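You operate a simulated robot arm through the tools that you are given. There is no shell and no other tool. Be economical: measure what you need, move in short steps, check, and stop when the job is done.

You are at the controls of a simulated robot arm. One attempt, no reset.

## Task
Take the short grey weight and leave it on top of the lids carton on the small table top.

It is judged by the outcome, as a careful person would: the job done as asked, and still so three seconds after it is handed in. It fails if anything else is knocked over, pushed out of place, dropped, spilled or broken. A push-on lid holds only when it is set on centred and level and pressed home; a screw cap is set on level and turned clockwise until tight.

## Robot
A 7-joint arm with a two-finger parallel gripper, fixed in place. Base frame: the origin is at the foot of the arm, x ahead of it, y to its left, z up; the work surface is at about z = 0. Lengths are in mm, angles in rad, forces in N, time in s.
With the tool pointing down near the work surface it reaches from about 220 to 580 mm from the base axis. Its first joint turns from -1.152 to 1.152 rad. Payload 2.5 kg.
Tool frame: the origin (TCP) lies between the finger pads and is the grasp point; the fingertips stand 23 mm ahead of it; z points along the fingers, y is the line along which they close. The gripper opens to 94 mm. The fingers are 38 mm wide and 10 mm thick; the gripper's body (54 by 96 mm) begins 39 mm behind the TCP.
Orientation is that of the tool frame in the base frame, as a unit quaternion [w, x, y, z]. With the fingers straight down and closing along the base's y, the tool's x points along the base's -x, its y along +y and its z along -z.

## Interface
- The arm moves only by the tool arm_command. Its argument "rows" is a list of rows, each an object of numbers (a shift or turn left out is 0, a gripper value left out holds the last): "x", "y", "z": the shift along the tool's x, y, z in cm; "yaw": the turn about the tool's z in rad. In form: [{"x": .., "y": .., "z": .., "yaw": ..}, ...]. A call has 1 to 10 rows; each row is the pose to reach, as a shift and turn from the pose commanded when the call began, along the tool's axes at that moment. "hand" is the finger opening in cm, from 0 to 9.4, set as the call begins (left out, the last holds). A row lasts 0.2 s, in which the tool goes at most 50 mm and 0.15 rad; a call with a longer step from one row to the next is refused whole, and so is a gripper value outside its range. Where a pose cannot be reached the arm comes as near as it can. A force on the tool above 40 N (or 10 N above the force at the start of the call, whichever is more), or a blocked arm, ends the call early, and 0.2 s more pass. The fingers move at their own pace (about 108 mm/s each) and stop on an object; they squeeze with about 22 N. The grip force told is the motor's: it shows also when the fingers shut on nothing. Time passes only in rows, and 0.2 s behind the last, so rows that repeat a pose let the fingers close. It gives the time, the measured TCP pose, the force on the tool (base axes), the opening and the grip force at its end, in the units of the frame above (readings bear some noise), and new pictures: "pictures" is both (left out), scene, wrist or none.
- Cameras (640 x 400 px; columns grow to the right, rows downward): "scene" is fixed at [113.6, -412.4, 538.7]; the picture's right is [0.89, -0.46, 0.00], its down [-0.31, -0.59, -0.74] and it looks along [0.34, 0.66, -0.67] (base axes); focal length 284 px, centre (320, 200). "wrist" rides on the gripper at [86, 16, -74] in the tool frame; the picture's right is [-0.18, 0.98, 0.00], its down [-0.58, -0.11, -0.81] and it looks along [-0.79, -0.15, 0.59] (tool axes); focal length 243 px, centre (320, 200). There is no depth. A picture from a camera that has moved, and an enlarged one, comes with that camera's place and axes in the base frame and with its lens. The place of the scene camera against the robot may be out by one fixed shift of up to 18 mm in any direction.
- close_up(camera, box): a new picture of the part [left, top, right, bottom] of that camera's present view, enlarged. No time passes.
- finish_job(): hands the job in; it is judged then, once.

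Go step by step. Nothing tells you positions but the pictures and the camera data: compare them with the known pose of the tool, close in by small moves and look again before you grip or let go. The budget is 90 turns and 170 pictures, counting those below and the enlarged ones. Unless the task says otherwise, let go and move clear before handing in, and close with one line.

The tools are called after "Emit:" as name(argument=value, ...) on one line, values as JSON. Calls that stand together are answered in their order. arm_command: Moves the arm, as the interface text tells. Its arguments: {"type":"object","properties":{"rows":{"type":"array"},"hand":{"type":"number"},"pictures":{"type":"string","enum":["both","scene","wrist","none"]}},"required":["rows"]} The other tools are called the same way: close_up (camera, box) takes an enlarged picture of a part of a camera's view; finish_job () hands the job in.

At the start:

```text
time: 0.0
ee_pos: [377.8, -198.6, 318.0]
tcp_rot: [0.0, 0.001, 1.0, 0.0]
ft_force: [-0.1, -0.3, -0.6]
grip_width: 94.1
finger_force: 0.1
```

scene: 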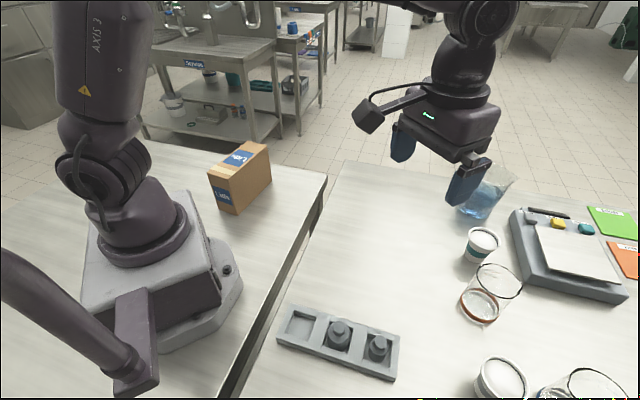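
wrist: 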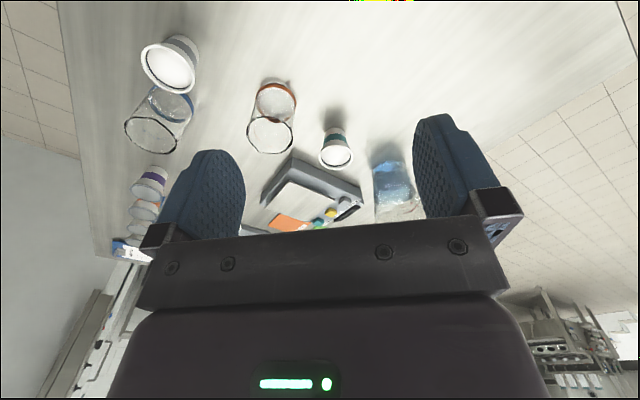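

I see a tray with two grey weights near the front of the scene and a brown carton on the left table. I'll enlarge both to tell which is which.

Emit:
close_up(camera="scene", box=[260, 290, 420, 390])

Emit:
close_up(camera="scene", box=[170, 120, 330, 220])

Emit:
close_up(camera="scene", box=[400, 150, 640, 400])

```text
4.00 times, centred on (340, 340) of scene
camera zoom: at [113.6, -412.4, 538.7], right [0.89, -0.46, 0.0], down [-0.31, -0.59, -0.74], along [0.34, 0.66, -0.67], focal length 1134 px, centre (240, -360)
```

zoom: 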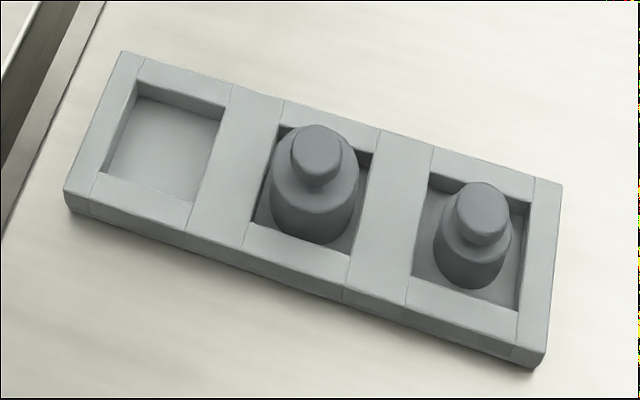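

```text
4.00 times, centred on (250, 170) of scene
camera zoom: at [113.6, -412.4, 538.7], right [0.89, -0.46, 0.0], down [-0.31, -0.59, -0.74], along [0.34, 0.66, -0.67], focal length 1134 px, centre (600, 320)
```

zoom: 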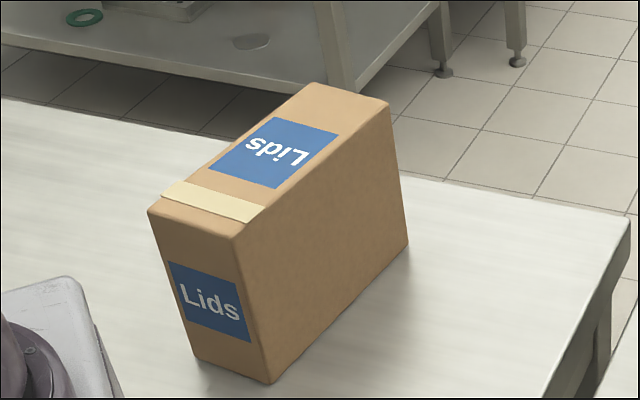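

```text
1.60 times, centred on (520, 275) of scene
camera zoom: at [113.6, -412.4, 538.7], right [0.89, -0.46, 0.0], down [-0.31, -0.59, -0.74], along [0.34, 0.66, -0.67], focal length 454 px, centre (0, 80)
```

zoom: 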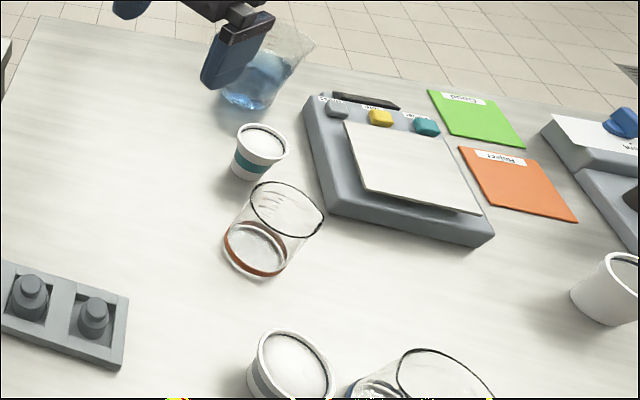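

The slim right-hand weight computes to about 60 mm tall, against about 75 mm for the left one, so it is the short weight, near (287, -292). The Lids carton's top is near (210, 235, 125). I'll turn the gripper 45° to line up with the tray and look with the wrist camera.

Emit:
arm_command(rows=[{"x": 2.1, "y": -0.9, "z": 1, "yaw": 0.131}, {"x": 4.2, "y": -1.8, "z": 2, "yaw": 0.262}, {"x": 6.3, "y": -2.7, "z": 3, "yaw": 0.393}, {"x": 8.4, "y": -3.6, "z": 4, "yaw": 0.524}, {"x": 10.5, "y": -4.5, "z": 5, "yaw": 0.655}, {"x": 12.8, "y": -5.6, "z": 6, "yaw": 0.785}, {"x": 12.8, "y": -5.6, "z": 6, "yaw": 0.785}])

```text
time: 1.6
ee_pos: [247.9, -257.3, 256.0]
tcp_rot: [0.001, 0.384, 0.923, 0.001]
ft_force: [0.2, -0.7, 0.3]
grip_width: 94.0
finger_force: 0.2
camera wrist: at [198.5, -185.3, 330.5], right [0.83, 0.56, 0.0], down [0.33, -0.49, 0.81], along [0.45, -0.67, -0.59], focal length 243 px, centre (320, 200)
```

scene: 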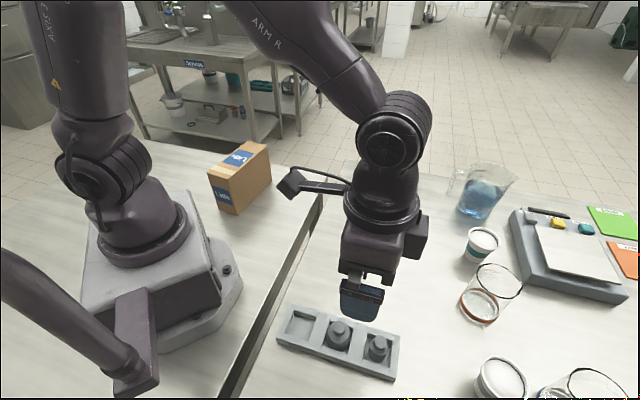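
wrist: 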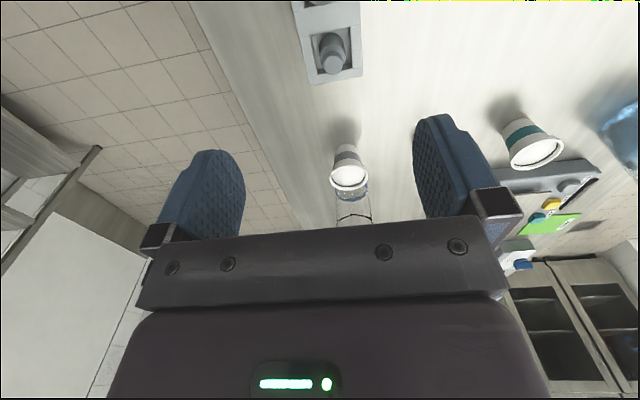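

The wrist camera sees the short weight in its slot; I'll enlarge that part to measure it.

Emit:
close_up(camera="wrist", box=[270, 0, 398, 80])

Emit:
close_up(camera="scene", box=[330, 260, 430, 325])

```text
5.00 times, centred on (334, 40) of wrist
camera zoom: at [198.5, -185.3, 330.5], right [0.83, 0.56, 0.0], down [0.33, -0.49, 0.81], along [0.45, -0.67, -0.59], focal length 1213 px, centre (250, 1000)
```

zoom: 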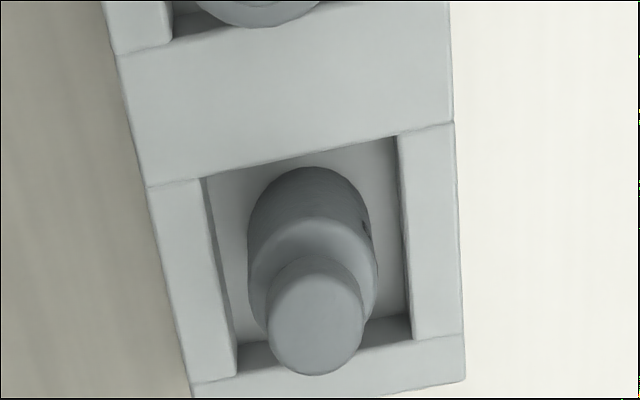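

```text
6.15 times, centred on (380, 292) of scene
camera zoom: at [113.6, -412.4, 538.7], right [0.89, -0.46, 0.0], down [-0.31, -0.59, -0.74], along [0.34, 0.66, -0.67], focal length 1745 px, centre (-49, -369)
```

zoom: 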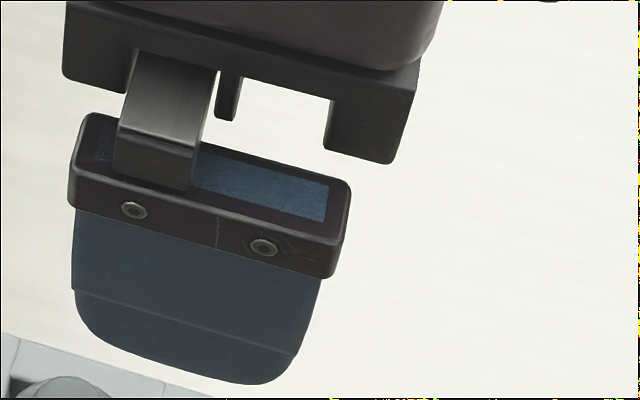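

The short weight's axis is at about (281, -282), with its body 29 mm across up to about z 32, a knob to about z 51, and the tray top at about z 13. I'll go above it and come partway down.

Emit:
arm_command(rows=[{"x": -2.0, "y": 0.3, "z": 3}, {"x": -4.1, "y": 0.58, "z": 6.5}, {"x": -4.1, "y": 0.58, "z": 10}, {"x": -4.1, "y": 0.58, "z": 13.6}, {"x": -4.1, "y": 0.58, "z": 13.6}], hand=6.5)

```text
time: 2.8
ee_pos: [281.9, -279.8, 122.3]
tcp_rot: [0.0, 0.382, 0.924, 0.0]
ft_force: [0.2, 0.3, 0.0]
grip_width: 64.8
finger_force: 0.1
camera wrist: at [232.2, -207.7, 196.6], right [0.82, 0.57, 0.0], down [0.33, -0.49, 0.81], along [0.46, -0.66, -0.59], focal length 243 px, centre (320, 200)
```

scene: 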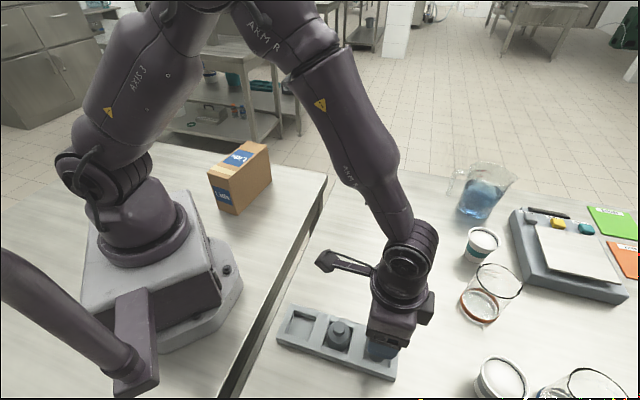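
wrist: 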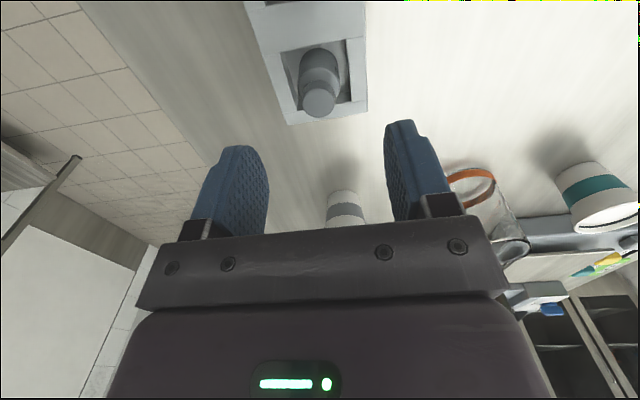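

The weight's axis reads about (282, -280), right under the TCP. I'll descend most of the way and check again.

Emit:
arm_command(rows=[{"z": 2.5}, {"z": 5}, {"z": 6.2}, {"z": 6.2}])

```text
time: 3.8
ee_pos: [283.4, -281.6, 60.1]
tcp_rot: [0.0, 0.382, 0.924, 0.0]
ft_force: [0.0, 0.7, 0.1]
grip_width: 65.1
finger_force: 0.0
camera wrist: at [233.6, -209.0, 134.4], right [0.82, 0.57, 0.0], down [0.33, -0.49, 0.81], along [0.46, -0.66, -0.59], focal length 243 px, centre (320, 200)
```

scene: 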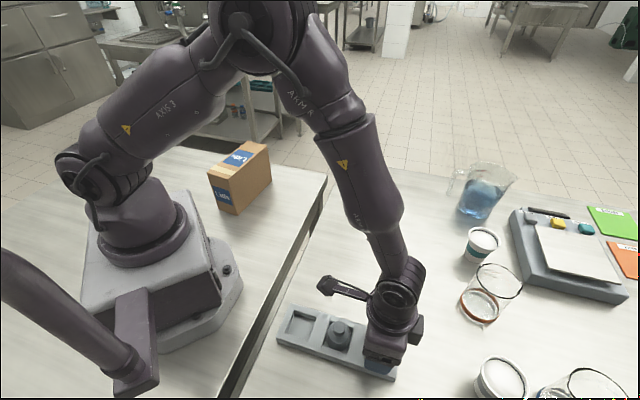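
wrist: 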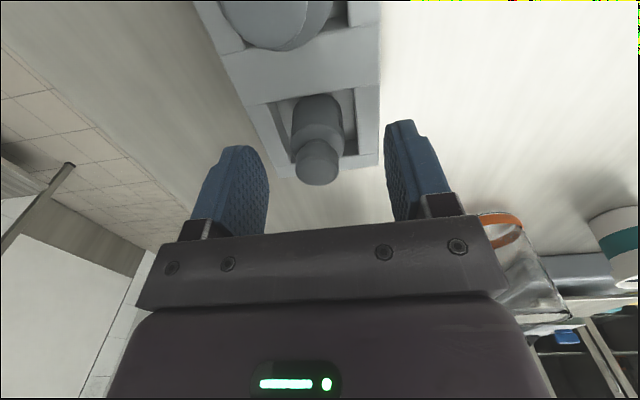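

It is centred to within 3 mm. I'll nudge back by that much, go down 18 mm so the tips sit above the tray rim, and look before closing.

Emit:
arm_command(rows=[{"x": 0.3, "z": 0.6}, {"x": 0.3, "z": 1.2}, {"x": 0.3, "z": 1.8}, {"x": 0.3, "z": 1.8}])

Emit:
close_up(camera="wrist", box=[160, 60, 480, 260])

Emit:
close_up(camera="scene", box=[310, 310, 438, 390])

```text
time: 4.6
ee_pos: [281.0, -277.8, 45.4]
tcp_rot: [0.001, 0.382, 0.924, 0.0]
ft_force: [-0.8, 0.9, 3.2]
grip_width: 65.3
finger_force: 0.0
stopped in row 4: the force on the tool passed its limit (the readings are from after the stop); the commanded pose is now the measured one
camera wrist: at [230.6, -205.4, 119.0], right [0.82, 0.57, 0.0], down [0.33, -0.49, 0.81], along [0.46, -0.66, -0.59], focal length 243 px, centre (320, 200)
```

scene: 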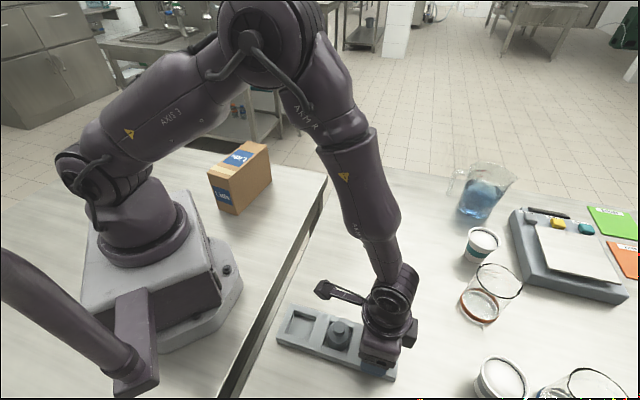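
wrist: 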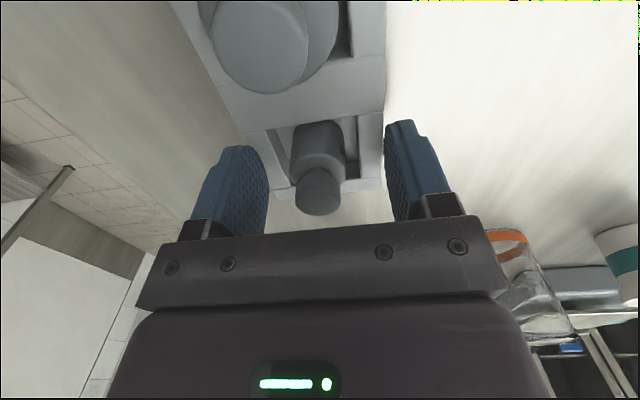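

```text
2.00 times, centred on (320, 160) of wrist
camera zoom: at [230.6, -205.4, 119.0], right [0.82, 0.57, 0.0], down [0.33, -0.49, 0.81], along [0.46, -0.66, -0.59], focal length 485 px, centre (320, 280)
```

zoom: 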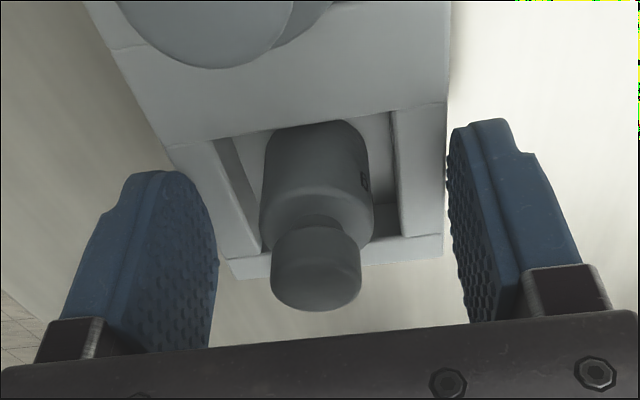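

```text
5.00 times, centred on (374, 350) of scene
camera zoom: at [113.6, -412.4, 538.7], right [0.89, -0.46, 0.0], down [-0.31, -0.59, -0.74], along [0.34, 0.66, -0.67], focal length 1418 px, centre (50, -550)
```

zoom: 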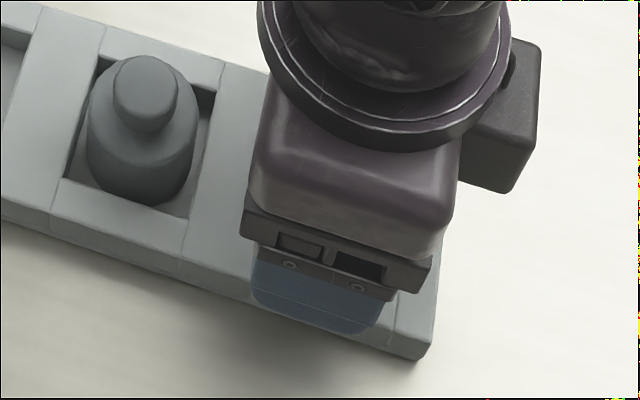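

The fingertips touched the tray rim, which puts its top at about z 20; nothing looks moved. I'll back up 3 mm, centre, and then close on the body.

Emit:
arm_command(rows=[{"z": -0.3}, {"z": -0.3, "y": -0.15}, {"z": -0.3, "y": -0.15}], pictures="none")

Emit:
arm_command(rows=[{}, {}, {}, {}], hand=0)

Emit:
close_up(camera="wrist", box=[160, 60, 480, 260])

```text
time: 5.4
ee_pos: [278.9, -279.4, 47.6]
tcp_rot: [-0.001, 0.382, 0.924, 0.001]
ft_force: [-0.1, 0.7, -0.7]
grip_width: 64.9
finger_force: 0.1
```

```text
time: 6.4
ee_pos: [278.5, -279.2, 48.5]
tcp_rot: [0.0, 0.382, 0.924, 0.0]
ft_force: [1.1, 0.6, 0.6]
grip_width: 28.9
finger_force: 21.8
camera wrist: at [228.8, -206.5, 121.5], right [0.82, 0.57, 0.0], down [0.34, -0.49, 0.81], along [0.46, -0.66, -0.59], focal length 243 px, centre (320, 200)
```

scene: 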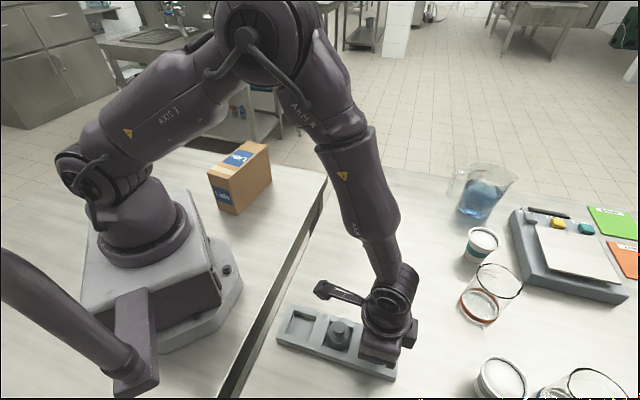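
wrist: 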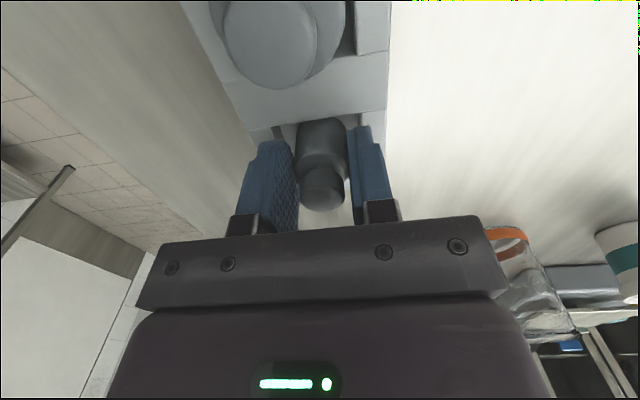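

```text
2.00 times, centred on (320, 160) of wrist
camera zoom: at [228.8, -206.5, 121.5], right [0.82, 0.57, 0.0], down [0.34, -0.49, 0.81], along [0.46, -0.66, -0.59], focal length 485 px, centre (320, 280)
```

zoom: 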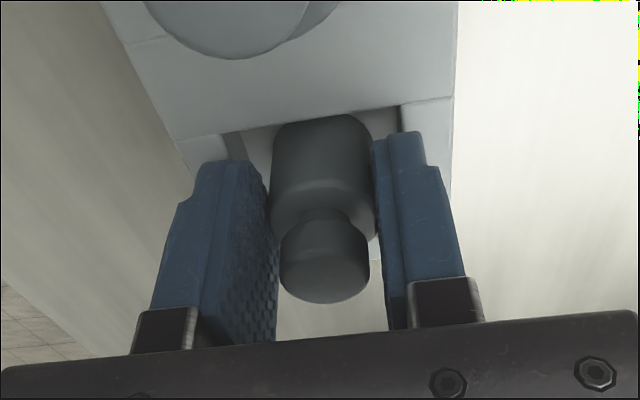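

The fingers hold the body at 28.9 mm. Next I lift straight up and check.

Emit:
arm_command(rows=[{"z": -1}, {"z": -2.5}, {"z": -5}, {"z": -8}, {"z": -8}])

Emit:
close_up(camera="wrist", box=[160, 60, 480, 260])

Emit:
close_up(camera="scene", box=[260, 230, 452, 390])

```text
time: 7.6
ee_pos: [277.0, -277.1, 128.1]
tcp_rot: [-0.001, 0.382, 0.924, -0.001]
ft_force: [0.0, 0.1, -0.8]
grip_width: 28.6
finger_force: 22.1
camera wrist: at [227.1, -205.3, 202.3], right [0.82, 0.57, 0.0], down [0.34, -0.49, 0.81], along [0.46, -0.66, -0.59], focal length 243 px, centre (320, 200)
```

scene: 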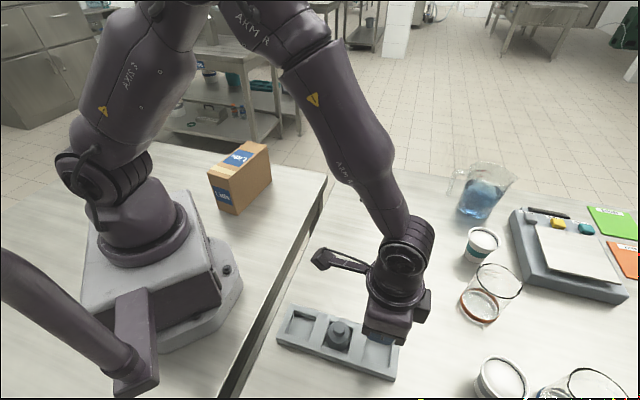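
wrist: 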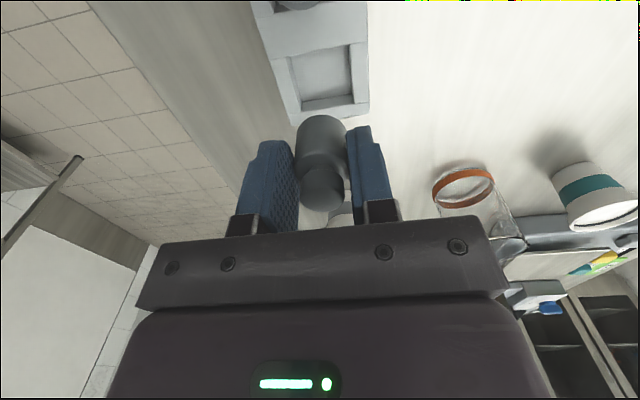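

```text
2.00 times, centred on (320, 160) of wrist
camera zoom: at [227.1, -205.3, 202.3], right [0.82, 0.57, 0.0], down [0.34, -0.49, 0.81], along [0.46, -0.66, -0.59], focal length 485 px, centre (320, 280)
```

zoom: 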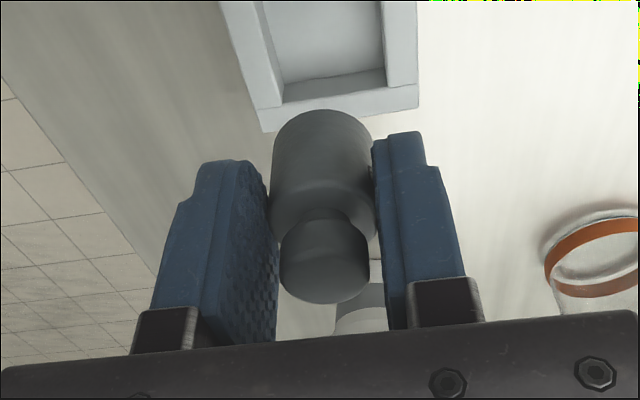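

```text
2.50 times, centred on (356, 310) of scene
camera zoom: at [113.6, -412.4, 538.7], right [0.89, -0.46, 0.0], down [-0.31, -0.59, -0.74], along [0.34, 0.66, -0.67], focal length 709 px, centre (230, -75)
```

zoom: 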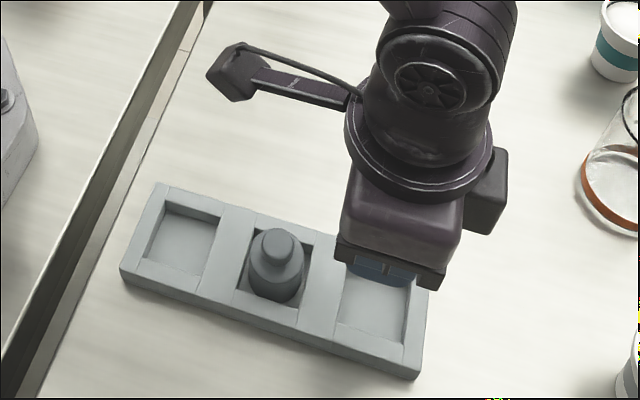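

The short weight is upright in the fingers and the tray and other weight stayed put. I'll lift higher, pull in, and swing round toward the carton.

Emit:
arm_command(rows=[{"z": -4}, {"x": 1, "z": -8}, {"x": 3, "z": -12}, {"x": 5, "z": -14.2}, {"x": 6, "z": -14.2}, {"x": 6, "z": -14.2}], pictures="wrist")

Emit:
arm_command(rows=[{"x": 0.32, "y": 4.6, "yaw": -0.14}, {"x": 1.29, "y": 9.12, "yaw": -0.28}, {"x": 2.86, "y": 13.46, "yaw": -0.42}, {"x": 5.04, "y": 17.53, "yaw": -0.56}, {"x": 7.76, "y": 21.26, "yaw": -0.7}, {"x": 10.98, "y": 24.57, "yaw": -0.84}, {"x": 14.62, "y": 27.41, "yaw": -0.98}, {"x": 18.62, "y": 29.71, "yaw": -1.12}, {"x": 18.62, "y": 29.71, "yaw": -1.12}])

```text
time: 9.0
ee_pos: [236.4, -235.1, 268.9]
tcp_rot: [-0.001, 0.382, 0.924, 0.001]
ft_force: [-1.3, 0.5, -1.1]
grip_width: 28.7
finger_force: 21.5
camera wrist: at [186.5, -162.8, 343.0], right [0.82, 0.57, 0.0], down [0.34, -0.49, 0.81], along [0.46, -0.66, -0.59], focal length 243 px, centre (320, 200)
```

wrist: 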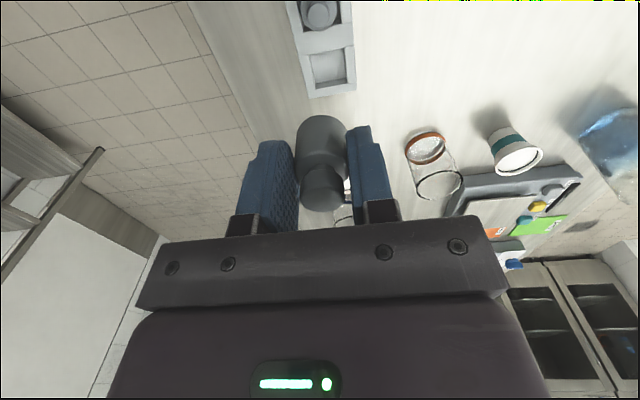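

```text
time: 11.0
ee_pos: [312.7, 107.7, 269.9]
tcp_rot: [0.0, -0.168, 0.986, 0.001]
ft_force: [-0.1, 0.0, -0.8]
grip_width: 28.7
finger_force: 21.8
camera wrist: at [225.2, 93.4, 344.3], right [-0.15, 0.99, 0.0], down [0.58, 0.09, 0.81], along [0.8, 0.12, -0.59], focal length 243 px, centre (320, 200)
```

scene: 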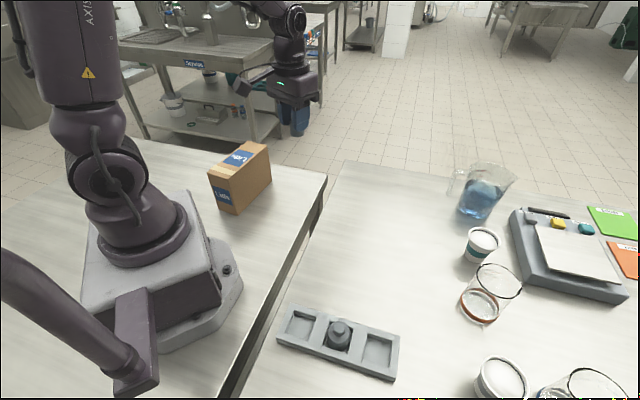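
wrist: 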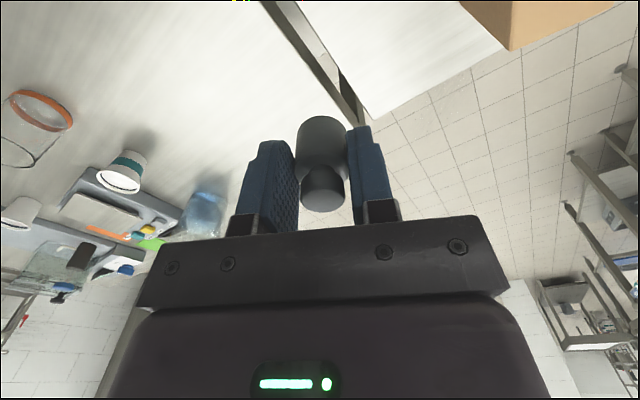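

The weight is still firmly held, and the carton is showing at the right edge of the wrist view. I'll swing on about 0.5 rad and pull in a little to see its whole top.

Emit:
arm_command(rows=[{"x": 1.27, "y": 4.15, "yaw": -0.13}, {"x": 3.04, "y": 7.97, "yaw": -0.26}, {"x": 5.25, "y": 11.4, "yaw": -0.39}, {"x": 7.83, "y": 14.4, "yaw": -0.52}, {"x": 7.83, "y": 14.4, "yaw": -0.52}])

```text
time: 12.2
ee_pos: [193.2, 215.7, 272.5]
tcp_rot: [0.001, -0.416, 0.909, 0.001]
ft_force: [0.1, 0.5, -0.1]
grip_width: 28.6
finger_force: 22.0
camera wrist: at [124.1, 160.6, 346.1], right [-0.62, 0.78, 0.0], down [0.46, 0.37, 0.81], along [0.63, 0.5, -0.59], focal length 243 px, centre (320, 200)
```

scene: 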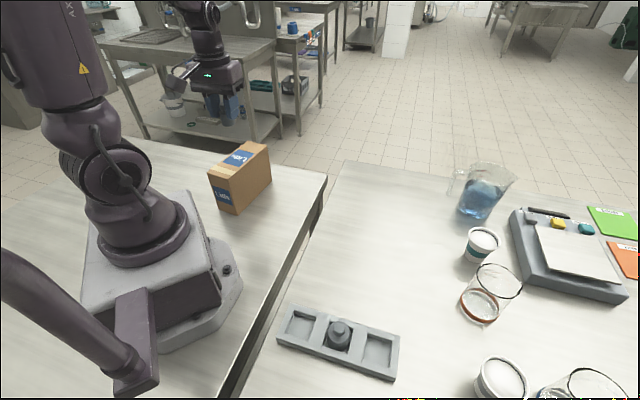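
wrist: 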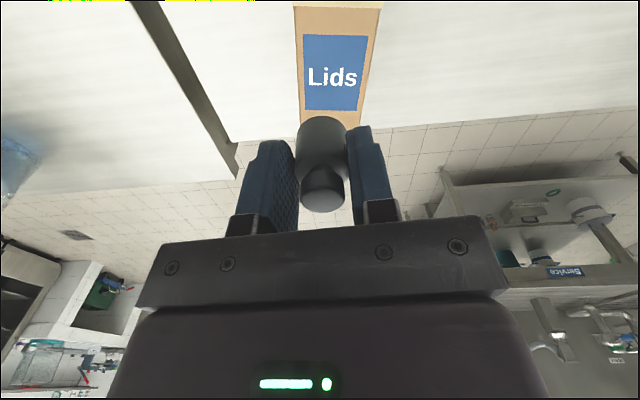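

The carton's top is in view and lined up with the gripper. I'll enlarge it to measure.

Emit:
close_up(camera="wrist", box=[230, 0, 454, 140])

```text
2.86 times, centred on (342, 70) of wrist
camera zoom: at [124.1, 160.6, 346.1], right [-0.62, 0.78, 0.0], down [0.46, 0.37, 0.81], along [0.63, 0.5, -0.59], focal length 693 px, centre (257, 571)
```

zoom: 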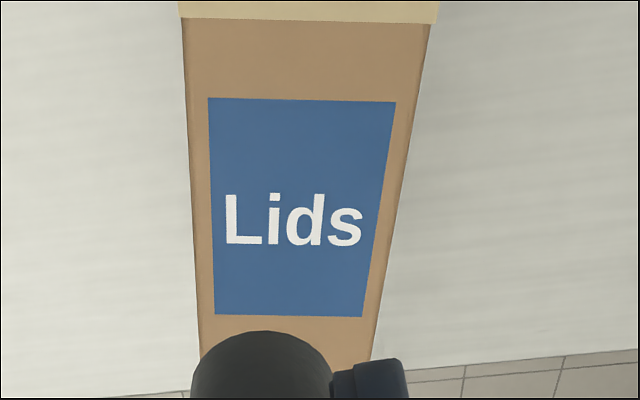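

The label centre, which is about the centre of the carton top, is near (203, 237) with z about 125–133. I'll centre over it and come down to where the weight's base is still about 25 mm above.

Emit:
arm_command(rows=[{"x": -1.1, "y": 0.3}, {"x": -2.25, "y": 0.65}, {"x": -2.25, "y": 0.65, "z": 3}, {"x": -2.25, "y": 0.65, "z": 6}, {"x": -2.25, "y": 0.65, "z": 7}, {"x": -2.25, "y": 0.65, "z": 7}])

Emit:
close_up(camera="scene", box=[170, 100, 298, 220])

Emit:
close_up(camera="wrist", box=[208, 0, 432, 140])

```text
time: 13.6
ee_pos: [204.5, 236.4, 199.3]
tcp_rot: [0.0, -0.415, 0.91, 0.0]
ft_force: [0.3, -0.5, -0.5]
grip_width: 28.5
finger_force: 21.8
camera wrist: at [135.1, 181.5, 273.2], right [-0.62, 0.78, 0.0], down [0.46, 0.37, 0.81], along [0.63, 0.5, -0.59], focal length 243 px, centre (320, 200)
```

scene: 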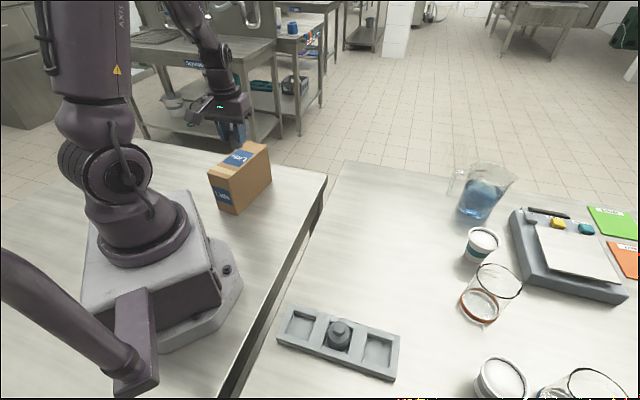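
wrist: 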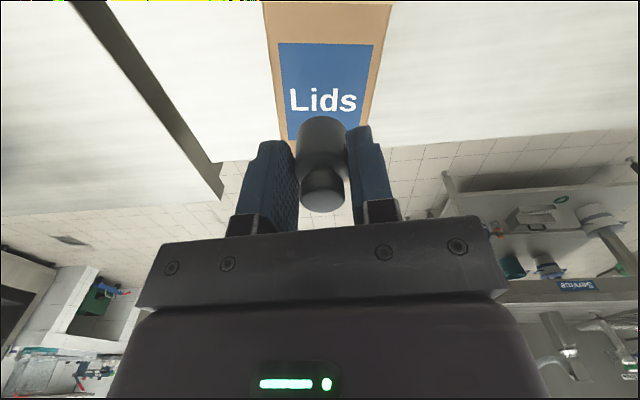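

```text
3.33 times, centred on (234, 160) of scene
camera zoom: at [113.6, -412.4, 538.7], right [0.89, -0.46, 0.0], down [-0.31, -0.59, -0.74], along [0.34, 0.66, -0.67], focal length 945 px, centre (607, 333)
```

zoom: 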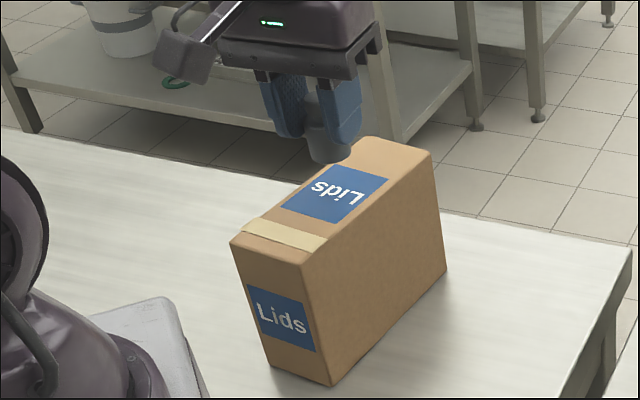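

```text
2.86 times, centred on (320, 70) of wrist
camera zoom: at [135.1, 181.5, 273.2], right [-0.62, 0.78, 0.0], down [0.46, 0.37, 0.81], along [0.63, 0.5, -0.59], focal length 693 px, centre (320, 571)
```

zoom: 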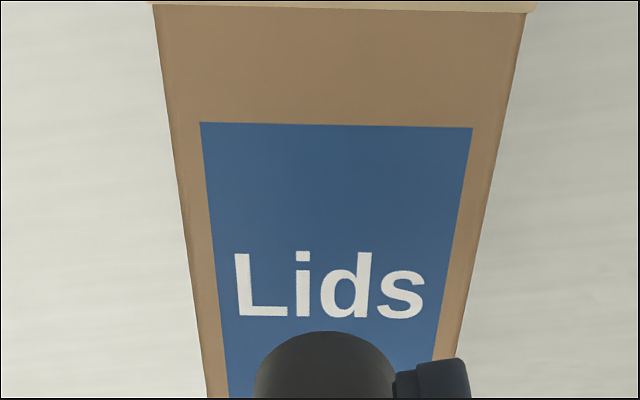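

The two wrist views put the carton top at z about 122, centred near (206, 240). I'll go down to just above contact and then creep.

Emit:
arm_command(rows=[{"x": -0.3, "z": 1}, {"x": -0.3, "z": 2}, {"x": -0.3, "z": 2.6}, {"x": -0.3, "z": 2.6}])

Emit:
close_up(camera="scene", box=[194, 110, 290, 190])

```text
time: 14.6
ee_pos: [205.5, 240.6, 173.6]
tcp_rot: [0.0, -0.414, 0.91, 0.0]
ft_force: [0.4, -1.3, -1.3]
grip_width: 28.3
finger_force: 22.6
camera wrist: at [136.5, 185.0, 247.1], right [-0.62, 0.78, 0.0], down [0.46, 0.37, 0.81], along [0.63, 0.5, -0.59], focal length 243 px, centre (320, 200)
```

scene: 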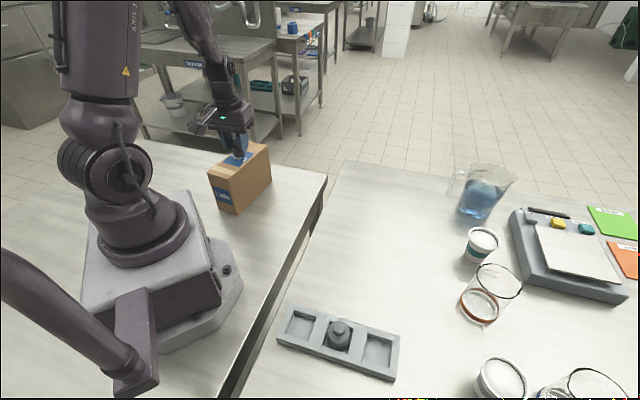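
wrist: 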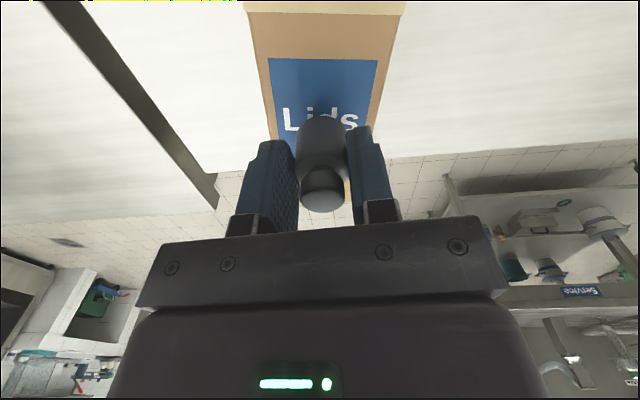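

```text
5.00 times, centred on (242, 150) of scene
camera zoom: at [113.6, -412.4, 538.7], right [0.89, -0.46, 0.0], down [-0.31, -0.59, -0.74], along [0.34, 0.66, -0.67], focal length 1418 px, centre (710, 450)
```

zoom: 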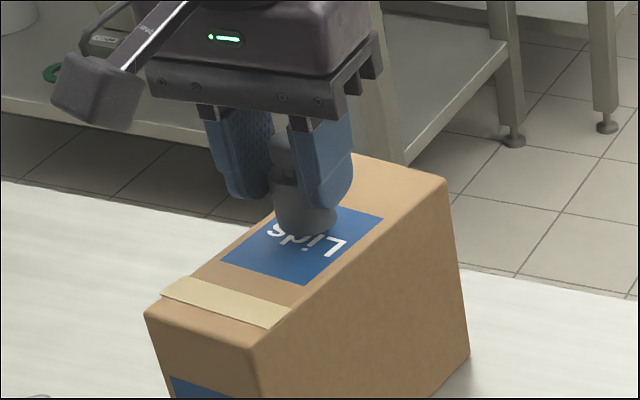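

The weight's base is only a few mm above the label. I'll creep down in 1 mm rows.

Emit:
arm_command(rows=[{"z": 0.1}, {"z": 0.2}, {"z": 0.3}, {"z": 0.4}, {"z": 0.4}], pictures="none")

Emit:
close_up(camera="scene", box=[210, 125, 274, 178])

Emit:
close_up(camera="wrist", box=[240, 50, 400, 150])

```text
time: 15.8
ee_pos: [203.6, 239.5, 170.3]
tcp_rot: [0.0, -0.415, 0.91, 0.001]
ft_force: [0.2, -0.2, -1.0]
grip_width: 28.6
finger_force: 22.1
```

```text
7.55 times, centred on (242, 152) of scene
camera zoom: at [113.6, -412.4, 538.7], right [0.89, -0.46, 0.0], down [-0.31, -0.59, -0.74], along [0.34, 0.66, -0.67], focal length 2140 px, centre (909, 566)
```

zoom: 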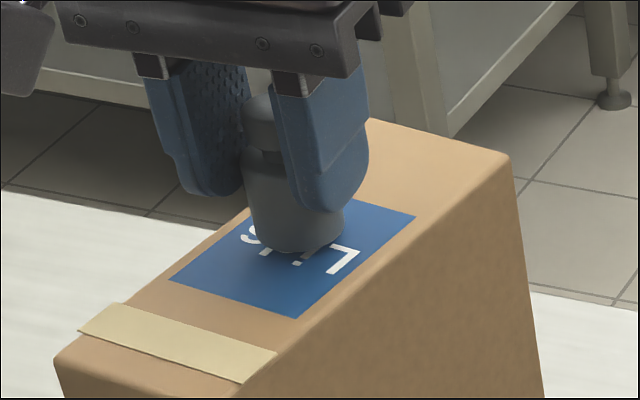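

```text
4.00 times, centred on (320, 100) of wrist
camera zoom: at [135.6, 184.7, 244.2], right [-0.62, 0.78, 0.0], down [0.46, 0.37, 0.81], along [0.63, 0.5, -0.59], focal length 970 px, centre (320, 600)
```

zoom: 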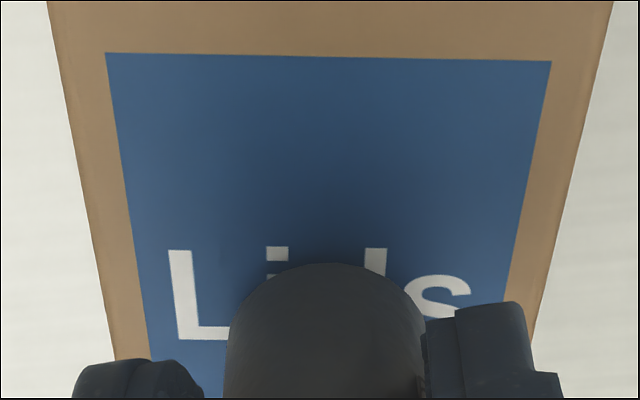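

There is no contact force yet, and a small gap may remain. I'll keep creeping until the force reading changes.

Emit:
arm_command(rows=[{"z": 0.1}, {"z": 0.2}, {"z": 0.3}, {"z": 0.3}], pictures="none")

Emit:
close_up(camera="wrist", box=[240, 50, 400, 150])

```text
time: 16.8
ee_pos: [206.4, 239.0, 167.3]
tcp_rot: [0.001, -0.415, 0.91, 0.0]
ft_force: [-0.7, 0.6, -0.8]
grip_width: 29.0
finger_force: 22.1
```

```text
4.00 times, centred on (320, 100) of wrist
camera zoom: at [136.1, 183.8, 241.5], right [-0.62, 0.78, 0.0], down [0.46, 0.37, 0.81], along [0.63, 0.5, -0.59], focal length 970 px, centre (320, 600)
```

zoom: 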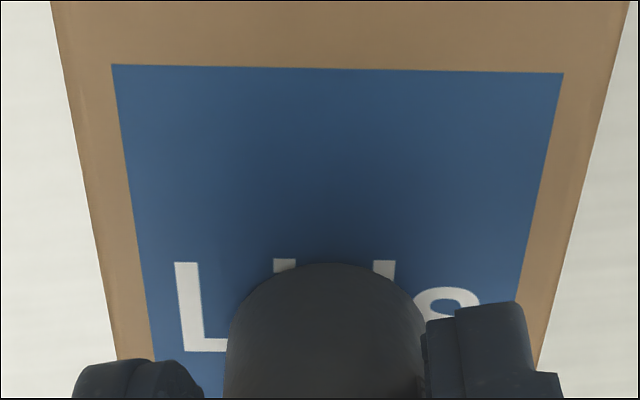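

Emit:
arm_command(rows=[{"z": 0.1}, {"z": 0.2}, {"z": 0.2}], pictures="none")

Emit:
close_up(camera="wrist", box=[240, 50, 400, 150])

Emit:
close_up(camera="scene", box=[210, 125, 274, 178])

```text
time: 17.6
ee_pos: [204.6, 238.8, 165.3]
tcp_rot: [0.001, -0.414, 0.91, 0.0]
ft_force: [-1.9, -3.7, 19.3]
grip_width: 28.8
finger_force: 22.1
```

```text
4.00 times, centred on (320, 100) of wrist
camera zoom: at [136.0, 184.5, 239.6], right [-0.62, 0.78, 0.0], down [0.46, 0.37, 0.81], along [0.63, 0.5, -0.59], focal length 970 px, centre (320, 600)
```

zoom: 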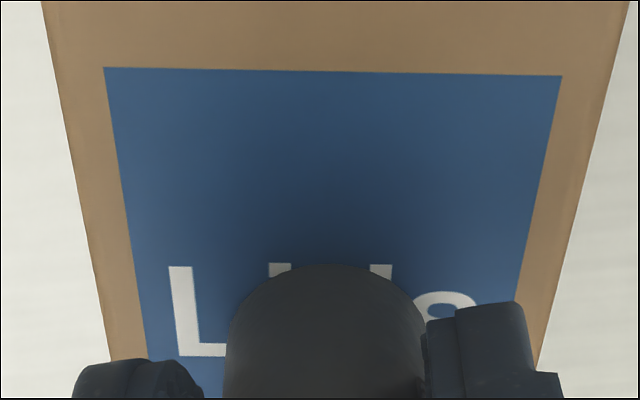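

```text
7.55 times, centred on (242, 152) of scene
camera zoom: at [113.6, -412.4, 538.7], right [0.89, -0.46, 0.0], down [-0.31, -0.59, -0.74], along [0.34, 0.66, -0.67], focal length 2140 px, centre (909, 566)
```

zoom: 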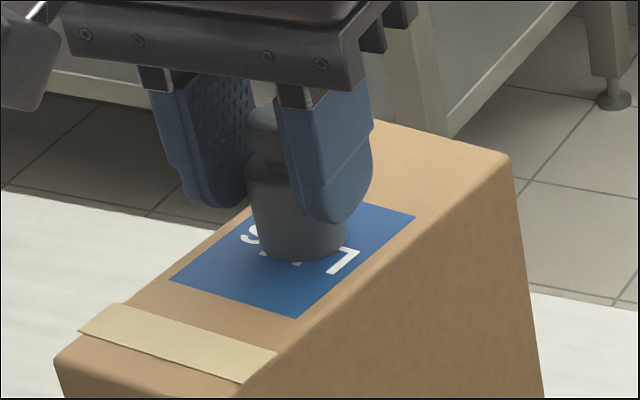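

The weight is pressing on the carton at about 19 N. I'll relax about 1 mm and then open the fingers.

Emit:
arm_command(rows=[{"z": -0.1}, {"z": -0.1}], pictures="none")

Emit:
arm_command(rows=[{}, {}, {}], hand=6.0)

Emit:
close_up(camera="scene", box=[210, 125, 274, 178])

```text
time: 18.2
ee_pos: [203.1, 239.0, 167.0]
tcp_rot: [0.0, -0.415, 0.91, 0.001]
ft_force: [-0.3, -0.9, -1.0]
grip_width: 28.4
finger_force: 22.3
```

```text
time: 19.0
ee_pos: [203.9, 239.9, 166.6]
tcp_rot: [0.0, -0.414, 0.91, 0.0]
ft_force: [-0.6, 0.0, -1.0]
grip_width: 60.0
finger_force: 0.1
camera wrist: at [135.4, 183.8, 240.5], right [-0.62, 0.78, 0.0], down [0.46, 0.37, 0.81], along [0.63, 0.5, -0.59], focal length 243 px, centre (320, 200)
```

scene: 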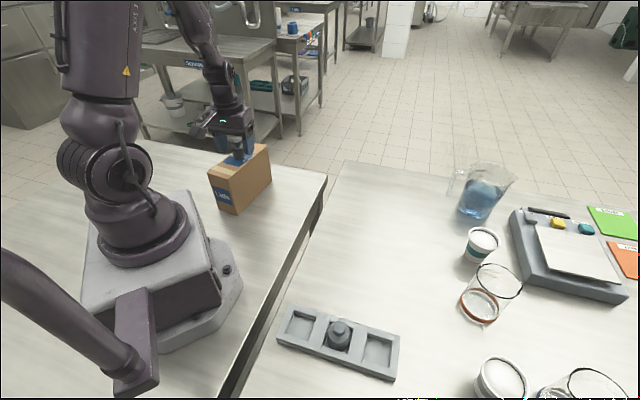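
wrist: 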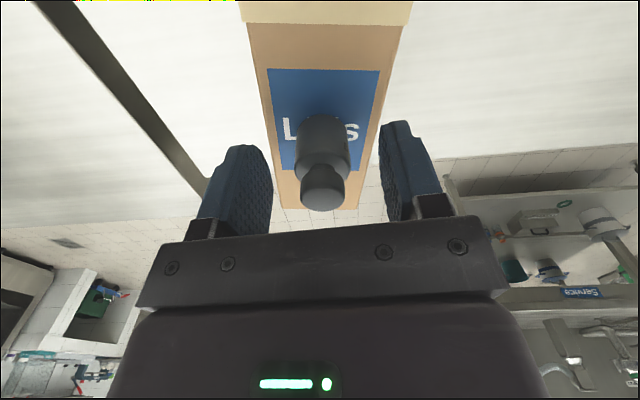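

```text
7.55 times, centred on (242, 152) of scene
camera zoom: at [113.6, -412.4, 538.7], right [0.89, -0.46, 0.0], down [-0.31, -0.59, -0.74], along [0.34, 0.66, -0.67], focal length 2140 px, centre (909, 566)
```

zoom: 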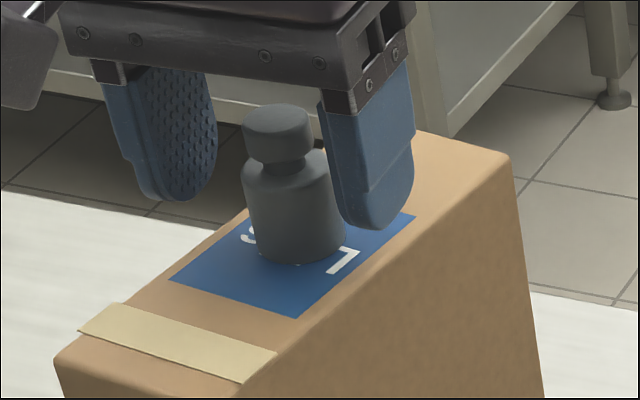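

The weight stands freely on the carton label with the fingers open around it. I'll raise the gripper straight up and clear.

Emit:
arm_command(rows=[{"z": -1.5}, {"z": -4}, {"z": -8}, {"z": -11}, {"z": -11}])

Emit:
close_up(camera="scene", box=[194, 110, 290, 220])

```text
time: 20.2
ee_pos: [206.3, 239.6, 277.2]
tcp_rot: [-0.001, -0.415, 0.91, 0.002]
ft_force: [0.3, 0.2, 0.6]
grip_width: 60.0
finger_force: 0.1
camera wrist: at [136.6, 184.4, 351.0], right [-0.62, 0.78, 0.0], down [0.46, 0.37, 0.81], along [0.63, 0.5, -0.59], focal length 243 px, centre (320, 200)
```

scene: 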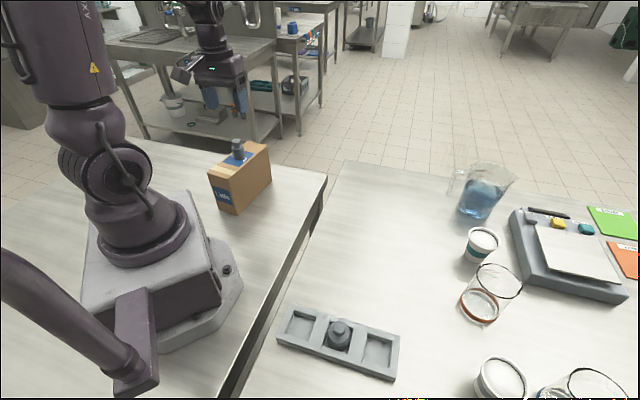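
wrist: 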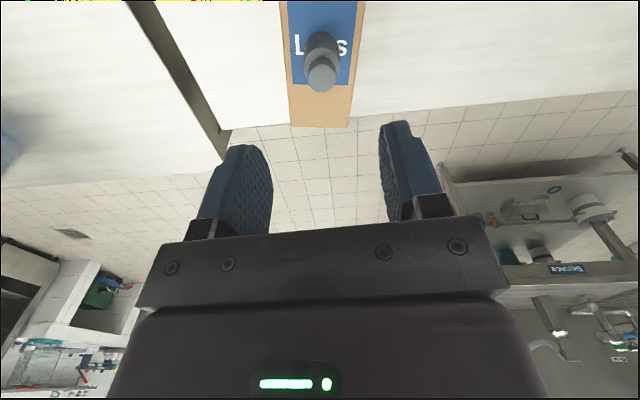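

```text
3.64 times, centred on (242, 165) of scene
camera zoom: at [113.6, -412.4, 538.7], right [0.89, -0.46, 0.0], down [-0.31, -0.59, -0.74], along [0.34, 0.66, -0.67], focal length 1031 px, centre (604, 327)
```

zoom: 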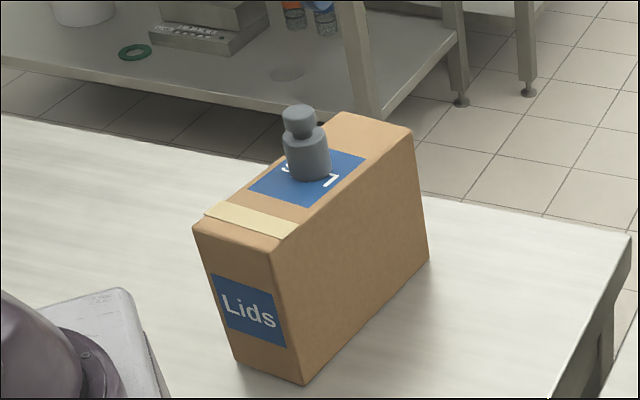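

The short weight stands upright on the Lids carton, the gripper is clear, and nothing else has moved. I'm handing in.

Emit:
finish_job()

```text
The job is handed in.
```

The short grey weight is standing upright on top of the lids carton, near the middle of its label, and the job is handed in. The fingertips lightly touched the tray rim while I was lining up, but nothing moved out of place.
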